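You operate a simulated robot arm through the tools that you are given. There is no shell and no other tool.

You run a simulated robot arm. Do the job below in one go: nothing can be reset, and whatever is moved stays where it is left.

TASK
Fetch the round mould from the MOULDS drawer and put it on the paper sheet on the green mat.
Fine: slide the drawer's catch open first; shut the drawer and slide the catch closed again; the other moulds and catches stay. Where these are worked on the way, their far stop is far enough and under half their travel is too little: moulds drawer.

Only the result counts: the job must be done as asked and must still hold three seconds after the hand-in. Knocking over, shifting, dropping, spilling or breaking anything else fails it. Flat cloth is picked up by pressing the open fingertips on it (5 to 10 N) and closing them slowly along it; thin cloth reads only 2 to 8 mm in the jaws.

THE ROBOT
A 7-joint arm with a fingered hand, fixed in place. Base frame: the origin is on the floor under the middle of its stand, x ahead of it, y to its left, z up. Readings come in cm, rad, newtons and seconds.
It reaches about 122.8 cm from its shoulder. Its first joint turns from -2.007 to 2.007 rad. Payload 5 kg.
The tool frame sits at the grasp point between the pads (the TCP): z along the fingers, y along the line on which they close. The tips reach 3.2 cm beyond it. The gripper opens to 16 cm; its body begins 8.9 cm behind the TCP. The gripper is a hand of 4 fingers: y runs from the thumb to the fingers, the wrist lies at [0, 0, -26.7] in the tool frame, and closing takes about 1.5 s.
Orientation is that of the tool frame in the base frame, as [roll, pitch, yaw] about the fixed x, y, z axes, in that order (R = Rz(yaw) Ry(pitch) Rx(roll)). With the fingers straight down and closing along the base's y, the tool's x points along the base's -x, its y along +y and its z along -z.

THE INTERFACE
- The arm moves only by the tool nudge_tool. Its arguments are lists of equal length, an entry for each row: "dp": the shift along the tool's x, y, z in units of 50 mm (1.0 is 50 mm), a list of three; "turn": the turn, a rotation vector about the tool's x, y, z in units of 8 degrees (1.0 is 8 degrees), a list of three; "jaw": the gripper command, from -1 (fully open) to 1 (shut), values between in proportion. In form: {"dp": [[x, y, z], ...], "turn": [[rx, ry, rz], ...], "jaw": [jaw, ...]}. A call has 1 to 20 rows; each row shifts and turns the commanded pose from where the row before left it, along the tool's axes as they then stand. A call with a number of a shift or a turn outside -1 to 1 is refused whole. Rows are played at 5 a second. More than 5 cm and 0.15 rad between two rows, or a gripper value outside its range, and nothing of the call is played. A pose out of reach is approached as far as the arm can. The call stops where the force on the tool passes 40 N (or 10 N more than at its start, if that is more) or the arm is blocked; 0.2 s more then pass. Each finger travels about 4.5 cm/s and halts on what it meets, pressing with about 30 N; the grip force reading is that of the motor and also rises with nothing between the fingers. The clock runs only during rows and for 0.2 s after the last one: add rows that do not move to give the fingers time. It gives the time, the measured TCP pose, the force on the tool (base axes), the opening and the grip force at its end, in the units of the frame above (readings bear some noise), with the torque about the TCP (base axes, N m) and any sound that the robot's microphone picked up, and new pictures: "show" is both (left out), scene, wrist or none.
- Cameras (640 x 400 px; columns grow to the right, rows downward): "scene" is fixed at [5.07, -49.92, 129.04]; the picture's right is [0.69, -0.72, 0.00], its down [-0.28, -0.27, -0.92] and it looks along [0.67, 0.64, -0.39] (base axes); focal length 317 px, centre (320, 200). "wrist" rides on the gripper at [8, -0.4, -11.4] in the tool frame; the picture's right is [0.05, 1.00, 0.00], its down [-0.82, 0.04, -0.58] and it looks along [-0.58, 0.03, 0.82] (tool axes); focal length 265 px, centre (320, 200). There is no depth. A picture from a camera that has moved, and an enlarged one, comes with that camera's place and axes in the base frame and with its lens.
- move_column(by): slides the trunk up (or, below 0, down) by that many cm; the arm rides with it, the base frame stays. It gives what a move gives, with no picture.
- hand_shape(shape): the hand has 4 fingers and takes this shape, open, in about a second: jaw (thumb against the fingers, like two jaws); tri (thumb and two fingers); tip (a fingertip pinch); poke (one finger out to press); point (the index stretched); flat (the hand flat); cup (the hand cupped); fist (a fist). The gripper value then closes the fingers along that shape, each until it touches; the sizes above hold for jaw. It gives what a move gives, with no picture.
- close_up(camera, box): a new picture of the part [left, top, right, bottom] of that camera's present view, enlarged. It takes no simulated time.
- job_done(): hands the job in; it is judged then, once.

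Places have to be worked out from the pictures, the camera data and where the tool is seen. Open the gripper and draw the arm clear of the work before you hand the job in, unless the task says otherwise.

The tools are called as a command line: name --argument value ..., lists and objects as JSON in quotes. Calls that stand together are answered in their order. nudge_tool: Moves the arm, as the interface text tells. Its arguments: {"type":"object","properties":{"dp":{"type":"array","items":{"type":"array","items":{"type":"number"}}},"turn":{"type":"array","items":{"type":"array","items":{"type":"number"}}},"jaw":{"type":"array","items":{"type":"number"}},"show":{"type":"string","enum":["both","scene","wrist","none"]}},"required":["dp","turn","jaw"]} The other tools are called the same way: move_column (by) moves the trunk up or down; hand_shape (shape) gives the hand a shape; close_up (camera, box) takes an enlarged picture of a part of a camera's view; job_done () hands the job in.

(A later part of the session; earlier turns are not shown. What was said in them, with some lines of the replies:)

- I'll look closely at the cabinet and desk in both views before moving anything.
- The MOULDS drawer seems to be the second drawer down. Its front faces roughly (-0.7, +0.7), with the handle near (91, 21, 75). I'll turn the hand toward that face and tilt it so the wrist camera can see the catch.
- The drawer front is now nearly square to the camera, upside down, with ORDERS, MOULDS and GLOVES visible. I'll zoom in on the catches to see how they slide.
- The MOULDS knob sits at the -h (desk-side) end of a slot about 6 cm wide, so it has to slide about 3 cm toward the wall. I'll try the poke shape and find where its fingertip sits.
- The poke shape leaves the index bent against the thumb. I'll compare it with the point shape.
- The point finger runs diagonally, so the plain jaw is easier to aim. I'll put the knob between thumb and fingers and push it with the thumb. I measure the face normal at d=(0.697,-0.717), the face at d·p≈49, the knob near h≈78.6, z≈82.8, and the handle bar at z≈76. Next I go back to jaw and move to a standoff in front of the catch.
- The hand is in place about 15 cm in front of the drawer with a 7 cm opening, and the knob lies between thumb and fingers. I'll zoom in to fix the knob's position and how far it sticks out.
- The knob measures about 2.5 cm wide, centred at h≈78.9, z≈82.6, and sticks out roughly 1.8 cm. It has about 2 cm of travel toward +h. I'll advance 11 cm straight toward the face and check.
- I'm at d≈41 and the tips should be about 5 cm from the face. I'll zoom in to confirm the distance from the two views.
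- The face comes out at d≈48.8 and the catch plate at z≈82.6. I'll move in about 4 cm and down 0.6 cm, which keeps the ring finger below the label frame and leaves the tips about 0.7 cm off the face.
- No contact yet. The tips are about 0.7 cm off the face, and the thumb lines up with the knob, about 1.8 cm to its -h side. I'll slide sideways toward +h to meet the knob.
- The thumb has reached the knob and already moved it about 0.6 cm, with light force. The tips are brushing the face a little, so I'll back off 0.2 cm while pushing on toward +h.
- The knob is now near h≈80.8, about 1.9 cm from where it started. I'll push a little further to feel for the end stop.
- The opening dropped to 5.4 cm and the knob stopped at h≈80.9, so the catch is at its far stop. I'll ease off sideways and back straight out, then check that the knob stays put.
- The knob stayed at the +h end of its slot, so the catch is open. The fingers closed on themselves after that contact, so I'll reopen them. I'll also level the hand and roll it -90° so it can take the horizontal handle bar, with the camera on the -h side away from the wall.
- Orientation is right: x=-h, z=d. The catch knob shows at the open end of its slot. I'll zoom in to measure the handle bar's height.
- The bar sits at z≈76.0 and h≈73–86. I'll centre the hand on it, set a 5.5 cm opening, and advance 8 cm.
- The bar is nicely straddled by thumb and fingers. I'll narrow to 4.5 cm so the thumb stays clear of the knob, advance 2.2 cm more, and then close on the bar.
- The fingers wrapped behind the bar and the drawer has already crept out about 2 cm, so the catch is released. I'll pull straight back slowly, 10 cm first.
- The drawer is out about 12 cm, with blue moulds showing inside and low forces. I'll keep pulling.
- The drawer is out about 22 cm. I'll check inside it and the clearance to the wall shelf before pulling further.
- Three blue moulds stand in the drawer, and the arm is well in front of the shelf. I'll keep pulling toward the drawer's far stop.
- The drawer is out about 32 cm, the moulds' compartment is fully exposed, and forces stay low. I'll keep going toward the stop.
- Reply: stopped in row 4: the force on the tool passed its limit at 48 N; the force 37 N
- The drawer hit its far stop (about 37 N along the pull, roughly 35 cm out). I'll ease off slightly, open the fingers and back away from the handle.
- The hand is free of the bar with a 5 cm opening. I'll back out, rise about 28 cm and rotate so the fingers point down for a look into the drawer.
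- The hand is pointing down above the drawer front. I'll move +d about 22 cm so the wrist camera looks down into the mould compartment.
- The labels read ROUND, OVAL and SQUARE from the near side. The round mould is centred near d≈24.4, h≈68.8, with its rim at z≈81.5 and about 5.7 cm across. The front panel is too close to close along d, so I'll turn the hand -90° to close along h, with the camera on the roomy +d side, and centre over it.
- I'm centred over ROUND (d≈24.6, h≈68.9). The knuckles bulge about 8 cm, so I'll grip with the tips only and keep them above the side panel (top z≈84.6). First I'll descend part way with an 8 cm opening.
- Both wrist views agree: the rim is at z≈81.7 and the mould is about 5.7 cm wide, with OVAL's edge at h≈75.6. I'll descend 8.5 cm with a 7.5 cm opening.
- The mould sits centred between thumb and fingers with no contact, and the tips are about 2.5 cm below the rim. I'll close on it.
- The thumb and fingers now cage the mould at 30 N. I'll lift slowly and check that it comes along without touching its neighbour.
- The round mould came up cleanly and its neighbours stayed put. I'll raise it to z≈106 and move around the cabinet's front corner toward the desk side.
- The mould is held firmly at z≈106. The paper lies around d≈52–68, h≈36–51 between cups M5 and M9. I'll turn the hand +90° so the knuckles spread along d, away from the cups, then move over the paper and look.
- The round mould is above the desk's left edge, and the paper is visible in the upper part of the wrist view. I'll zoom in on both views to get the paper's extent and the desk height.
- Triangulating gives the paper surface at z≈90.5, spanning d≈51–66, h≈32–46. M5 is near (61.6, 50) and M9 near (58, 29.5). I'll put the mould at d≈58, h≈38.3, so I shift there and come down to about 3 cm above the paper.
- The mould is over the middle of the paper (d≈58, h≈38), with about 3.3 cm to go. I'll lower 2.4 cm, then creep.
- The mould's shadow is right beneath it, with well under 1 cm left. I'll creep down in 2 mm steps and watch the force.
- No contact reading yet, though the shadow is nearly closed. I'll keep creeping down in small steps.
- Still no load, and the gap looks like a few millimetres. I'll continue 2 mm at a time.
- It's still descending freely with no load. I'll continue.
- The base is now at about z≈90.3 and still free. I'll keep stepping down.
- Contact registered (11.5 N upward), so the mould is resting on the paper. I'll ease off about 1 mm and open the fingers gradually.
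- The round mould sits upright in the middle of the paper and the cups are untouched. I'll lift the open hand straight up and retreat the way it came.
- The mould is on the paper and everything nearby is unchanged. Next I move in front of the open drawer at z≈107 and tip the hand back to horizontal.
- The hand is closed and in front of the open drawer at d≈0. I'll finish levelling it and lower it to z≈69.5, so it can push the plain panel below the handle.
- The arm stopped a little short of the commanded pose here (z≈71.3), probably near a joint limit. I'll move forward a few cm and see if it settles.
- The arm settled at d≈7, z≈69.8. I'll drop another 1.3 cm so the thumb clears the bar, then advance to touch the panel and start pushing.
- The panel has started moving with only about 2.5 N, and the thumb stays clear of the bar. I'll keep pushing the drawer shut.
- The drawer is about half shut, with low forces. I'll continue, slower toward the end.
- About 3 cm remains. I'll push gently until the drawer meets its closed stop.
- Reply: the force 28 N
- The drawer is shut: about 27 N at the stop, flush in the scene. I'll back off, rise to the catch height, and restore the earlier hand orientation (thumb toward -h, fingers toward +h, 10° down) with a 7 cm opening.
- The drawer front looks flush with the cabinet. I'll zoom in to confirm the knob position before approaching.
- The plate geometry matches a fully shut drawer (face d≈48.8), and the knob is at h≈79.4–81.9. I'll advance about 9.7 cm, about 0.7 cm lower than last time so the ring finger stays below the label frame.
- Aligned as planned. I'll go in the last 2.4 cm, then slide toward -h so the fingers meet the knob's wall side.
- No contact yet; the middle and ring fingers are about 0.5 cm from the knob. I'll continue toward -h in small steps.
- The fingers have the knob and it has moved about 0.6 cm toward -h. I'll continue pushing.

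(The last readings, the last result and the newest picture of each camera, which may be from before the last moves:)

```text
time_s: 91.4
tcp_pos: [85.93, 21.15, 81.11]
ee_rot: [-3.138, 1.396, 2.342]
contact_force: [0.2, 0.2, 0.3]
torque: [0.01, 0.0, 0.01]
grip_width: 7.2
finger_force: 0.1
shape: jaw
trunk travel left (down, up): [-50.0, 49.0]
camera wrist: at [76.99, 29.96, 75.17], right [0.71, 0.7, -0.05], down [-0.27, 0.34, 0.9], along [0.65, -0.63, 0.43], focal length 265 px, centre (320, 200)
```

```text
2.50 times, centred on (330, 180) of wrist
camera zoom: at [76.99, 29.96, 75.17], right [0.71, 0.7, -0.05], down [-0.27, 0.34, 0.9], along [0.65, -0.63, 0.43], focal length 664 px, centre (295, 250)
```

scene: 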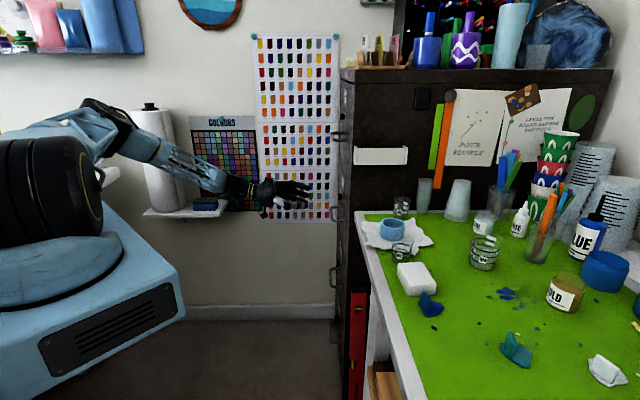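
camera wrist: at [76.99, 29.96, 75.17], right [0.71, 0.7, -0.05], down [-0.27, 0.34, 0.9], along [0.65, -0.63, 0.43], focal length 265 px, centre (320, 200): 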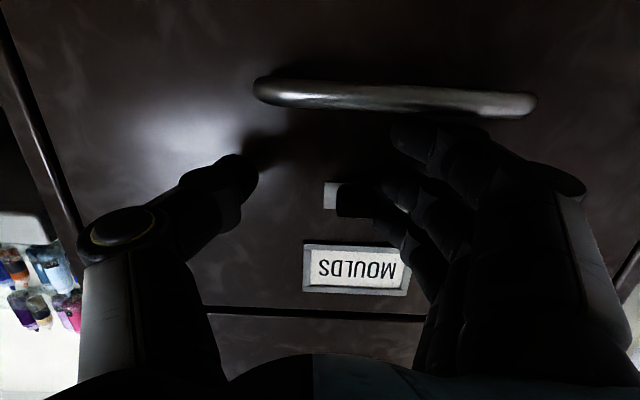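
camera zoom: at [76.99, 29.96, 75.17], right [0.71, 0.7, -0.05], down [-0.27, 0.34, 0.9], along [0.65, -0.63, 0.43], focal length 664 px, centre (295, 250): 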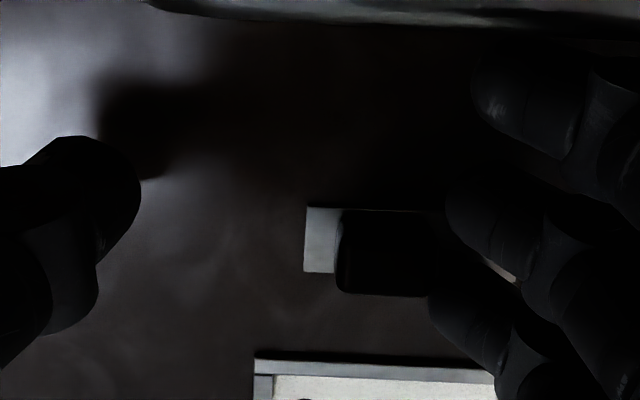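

The knob's left edge is back at h≈77.6, its original spot. I'll push slightly more to feel the closed stop.

nudge_tool --dp '[[0, -0.04, 0], [0, -0.04, 0], [0, -0.04, 0], [0, 0, 0]]' --turn '[[0, 0, 0], [0, 0, 0], [0, 0, 0], [0, 0, 0]]' --jaw '[0.1, 0.1, 0.1, 0.1]' --show "wrist"

close_up --camera "wrist" --box '[220, 100, 440, 260]'

```text
time_s: 92.4
tcp_pos: [85.57, 20.76, 81.11]
ee_rot: [-3.137, 1.395, 2.342]
contact_force: [2.3, 2.2, 0.2]
torque: [-0.04, -0.01, 0.1]
grip_width: 7.37
finger_force: 0.1
shape: jaw
trunk travel left (down, up): [-50.0, 49.0]
camera wrist: at [76.56, 29.62, 75.17], right [0.71, 0.7, -0.05], down [-0.27, 0.34, 0.9], along [0.65, -0.63, 0.43], focal length 265 px, centre (320, 200)
```

wrist: 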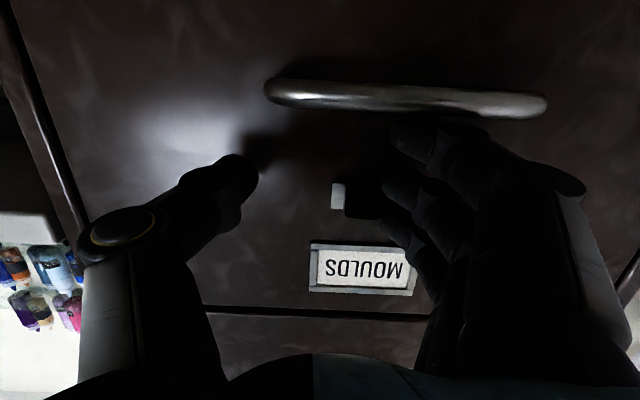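

```text
2.50 times, centred on (330, 180) of wrist
camera zoom: at [76.56, 29.62, 75.17], right [0.71, 0.7, -0.05], down [-0.27, 0.34, 0.9], along [0.65, -0.63, 0.43], focal length 664 px, centre (295, 250)
```

zoom: 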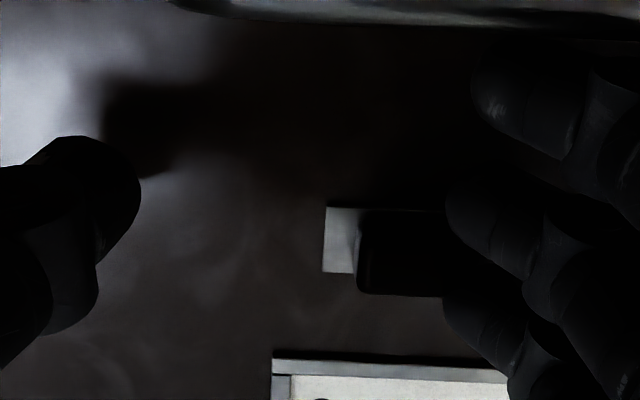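

The knob stopped against its closed end (about 3 N pushing back with no further motion), so the catch is closed. I'll ease the fingers off to +h while opening wider, then back straight out.

nudge_tool --dp '[[0, 0.1, 0], [0, 0.08, 0], [0, 0, 0], [0.1, 0, -0.55], [0.1, 0, -0.55], [0.15, 0, -0.84], [0.15, 0, -0.84], [0, 0, 0]]' --turn '[[0, 0, 0], [0, 0, 0], [0, 0, 0], [0, 0, 0], [0, 0, 0], [0, 0, 0], [0, 0, 0], [0, 0, 0]]' --jaw '[-0.1, -0.1, -0.1, -0.1, -0.1, -0.1, -0.1, -0.1]'

close_up --camera "wrist" --box '[260, 80, 420, 190]'

close_up --camera "scene" --box '[290, 60, 440, 280]'

```text
time_s: 94.2
tcp_pos: [76.24, 31.46, 81.12]
ee_rot: [-3.14, 1.395, 2.34]
contact_force: [0.1, 0.6, -0.3]
torque: [-0.03, -0.01, -0.04]
grip_width: 8.7
finger_force: 0.1
shape: jaw
trunk travel left (down, up): [-50.0, 49.0]
camera wrist: at [67.31, 40.38, 75.19], right [0.71, 0.7, -0.05], down [-0.27, 0.34, 0.9], along [0.65, -0.63, 0.43], focal length 265 px, centre (320, 200)
```

scene: 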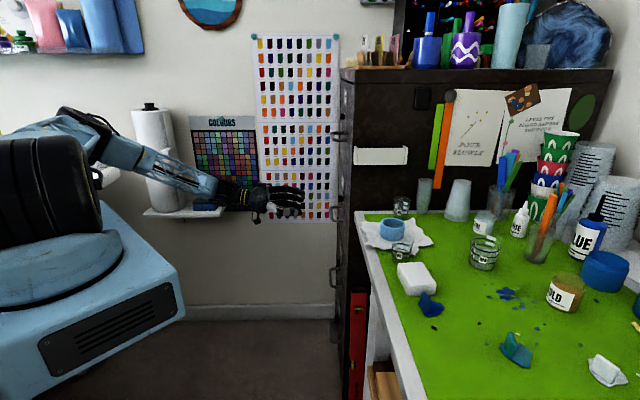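
wrist: 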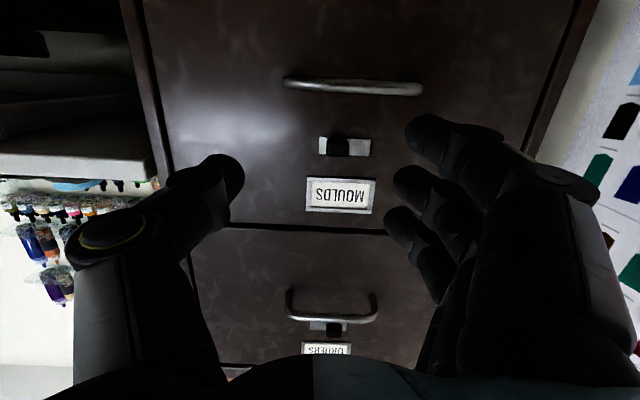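

```text
3.64 times, centred on (340, 135) of wrist
camera zoom: at [67.31, 40.38, 75.19], right [0.71, 0.7, -0.05], down [-0.27, 0.34, 0.9], along [0.65, -0.63, 0.43], focal length 965 px, centre (247, 436)
```

zoom: 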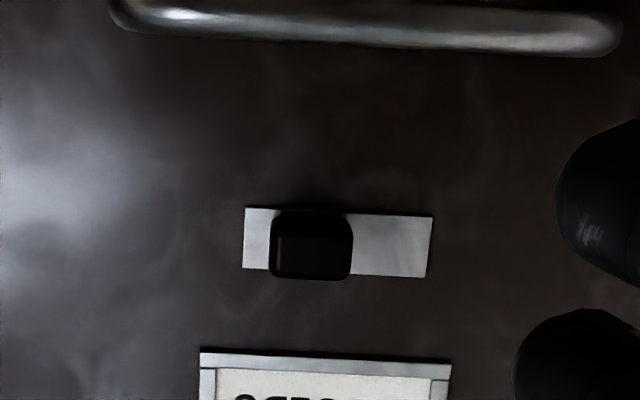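

```text
1.82 times, centred on (365, 170) of scene
camera zoom: at [5.07, -49.92, 129.04], right [0.69, -0.72, 0.0], down [-0.28, -0.27, -0.92], along [0.67, 0.64, -0.39], focal length 576 px, centre (238, 254)
```

zoom: 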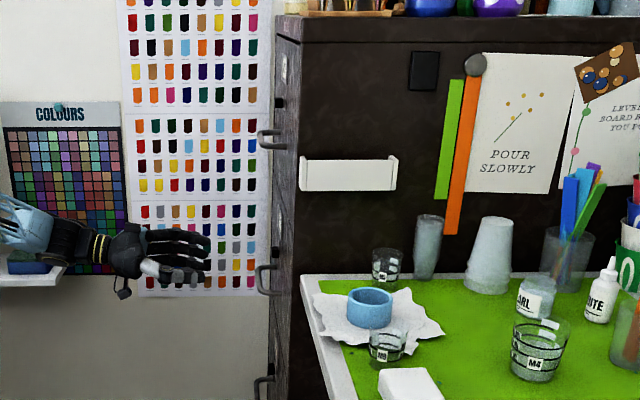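

The catch knob is back at its original end (h≈78.9), the drawer is flush, and the mould is on the paper. I'll open the hand fully and draw the arm clear.

nudge_tool --dp '[[0.07, 0, -0.4], [0.1, 0, -0.6], [-0.5, 0, -0.5], [-0.6, 0, -0.4], [-0.6, 0, -0.4], [-0.6, 0, -0.3], [-0.6, 0, -0.2], [0, 0, 0], [0, 0, 0]]' --turn '[[0, 0, 0], [0, 0, 0], [0, 0, 0], [0, 0, 0], [0, 0, 0], [0, 0, 0], [0, 0, 0], [0, 0, 0], [0, 0, 0]]' --jaw '[-0.3, -0.5, -0.8, -1, -1, -1, -1, -1, -1]'

close_up --camera "scene" --box '[320, 60, 460, 300]'

close_up --camera "scene" --box '[350, 180, 640, 400]'

```text
time_s: 96.2
tcp_pos: [68.5, 39.81, 97.02]
ee_rot: [-3.137, 1.396, 2.342]
contact_force: [0.3, -0.2, 0.0]
torque: [0.03, 0.01, -0.06]
grip_width: 15.97
finger_force: 0.0
shape: jaw
trunk travel left (down, up): [-50.0, 49.0]
camera wrist: at [59.44, 48.6, 91.06], right [0.71, 0.7, -0.05], down [-0.27, 0.34, 0.9], along [0.65, -0.63, 0.43], focal length 265 px, centre (320, 200)
```

scene: 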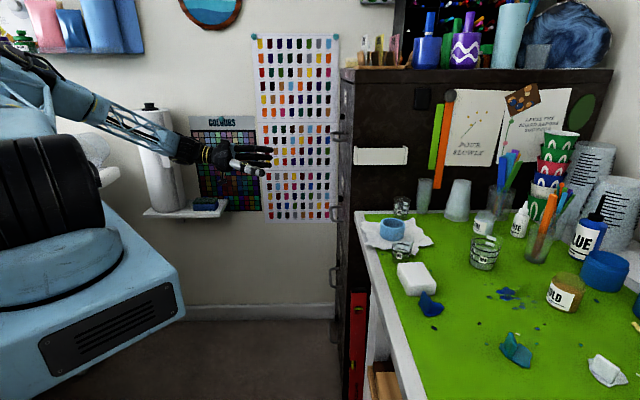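
wrist: 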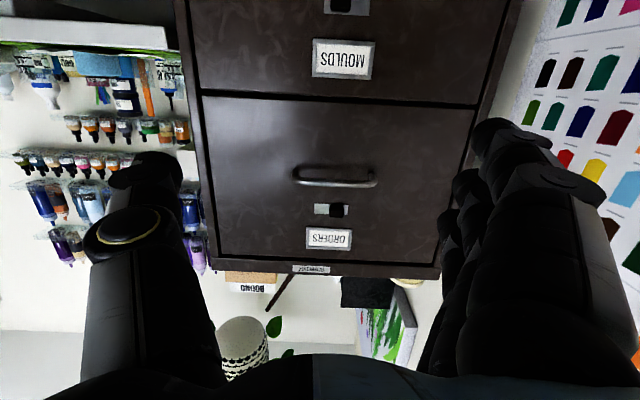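

```text
1.67 times, centred on (390, 180) of scene
camera zoom: at [5.07, -49.92, 129.04], right [0.69, -0.72, 0.0], down [-0.28, -0.27, -0.92], along [0.67, 0.64, -0.39], focal length 528 px, centre (203, 233)
```

zoom: 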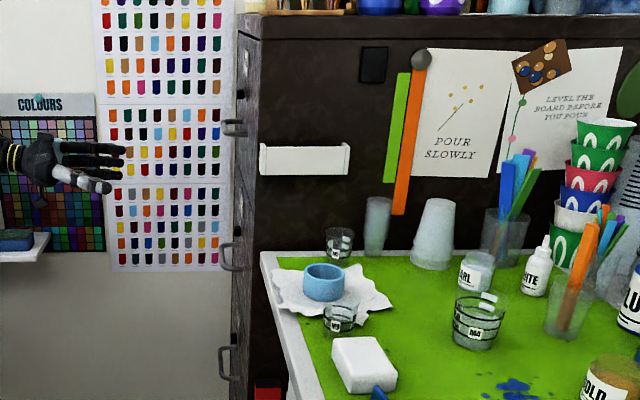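

```text
1.82 times, centred on (495, 290) of scene
camera zoom: at [5.07, -49.92, 129.04], right [0.69, -0.72, 0.0], down [-0.28, -0.27, -0.92], along [0.67, 0.64, -0.39], focal length 576 px, centre (2, 36)
```

zoom: 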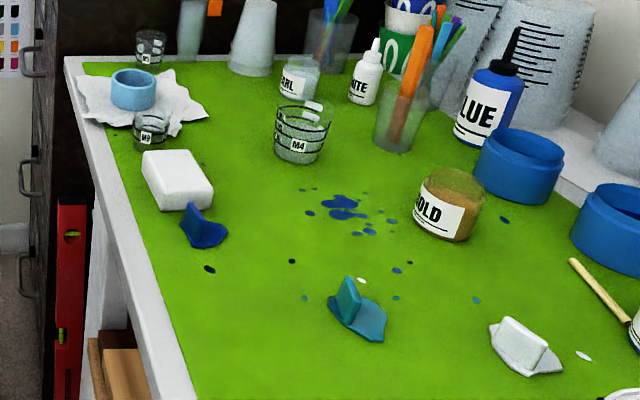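

Everything is as required. The round mould stands on the paper, the MOULDS drawer is flush, its catch is back at the closed end, and the other catches and objects are unchanged. The arm is clear with the hand open, so I'm handing the job in.

job_done

```text
The job is handed in.
```

The round mould is on the paper sheet on the green mat. The MOULDS drawer is shut, and its catch is back in the closed position. I've handed the job in and don't have the verdict.

- **Drawer:** I slid the catch open to its far stop and pulled the drawer out about 35 cm to its far stop. Once the mould was out, I pushed it closed until it was flush with the cabinet.
- **Catch:** I slid it closed until it stopped, and the last pictures show the knob where it started.
- **Everything else:** The oval and square moulds hadn't moved while the drawer was open. I couldn't see them after it was shut. The ORDERS catch, the cups and the other items on the desk look unchanged.

The hand is open and the arm is clear of the cabinet and desk.
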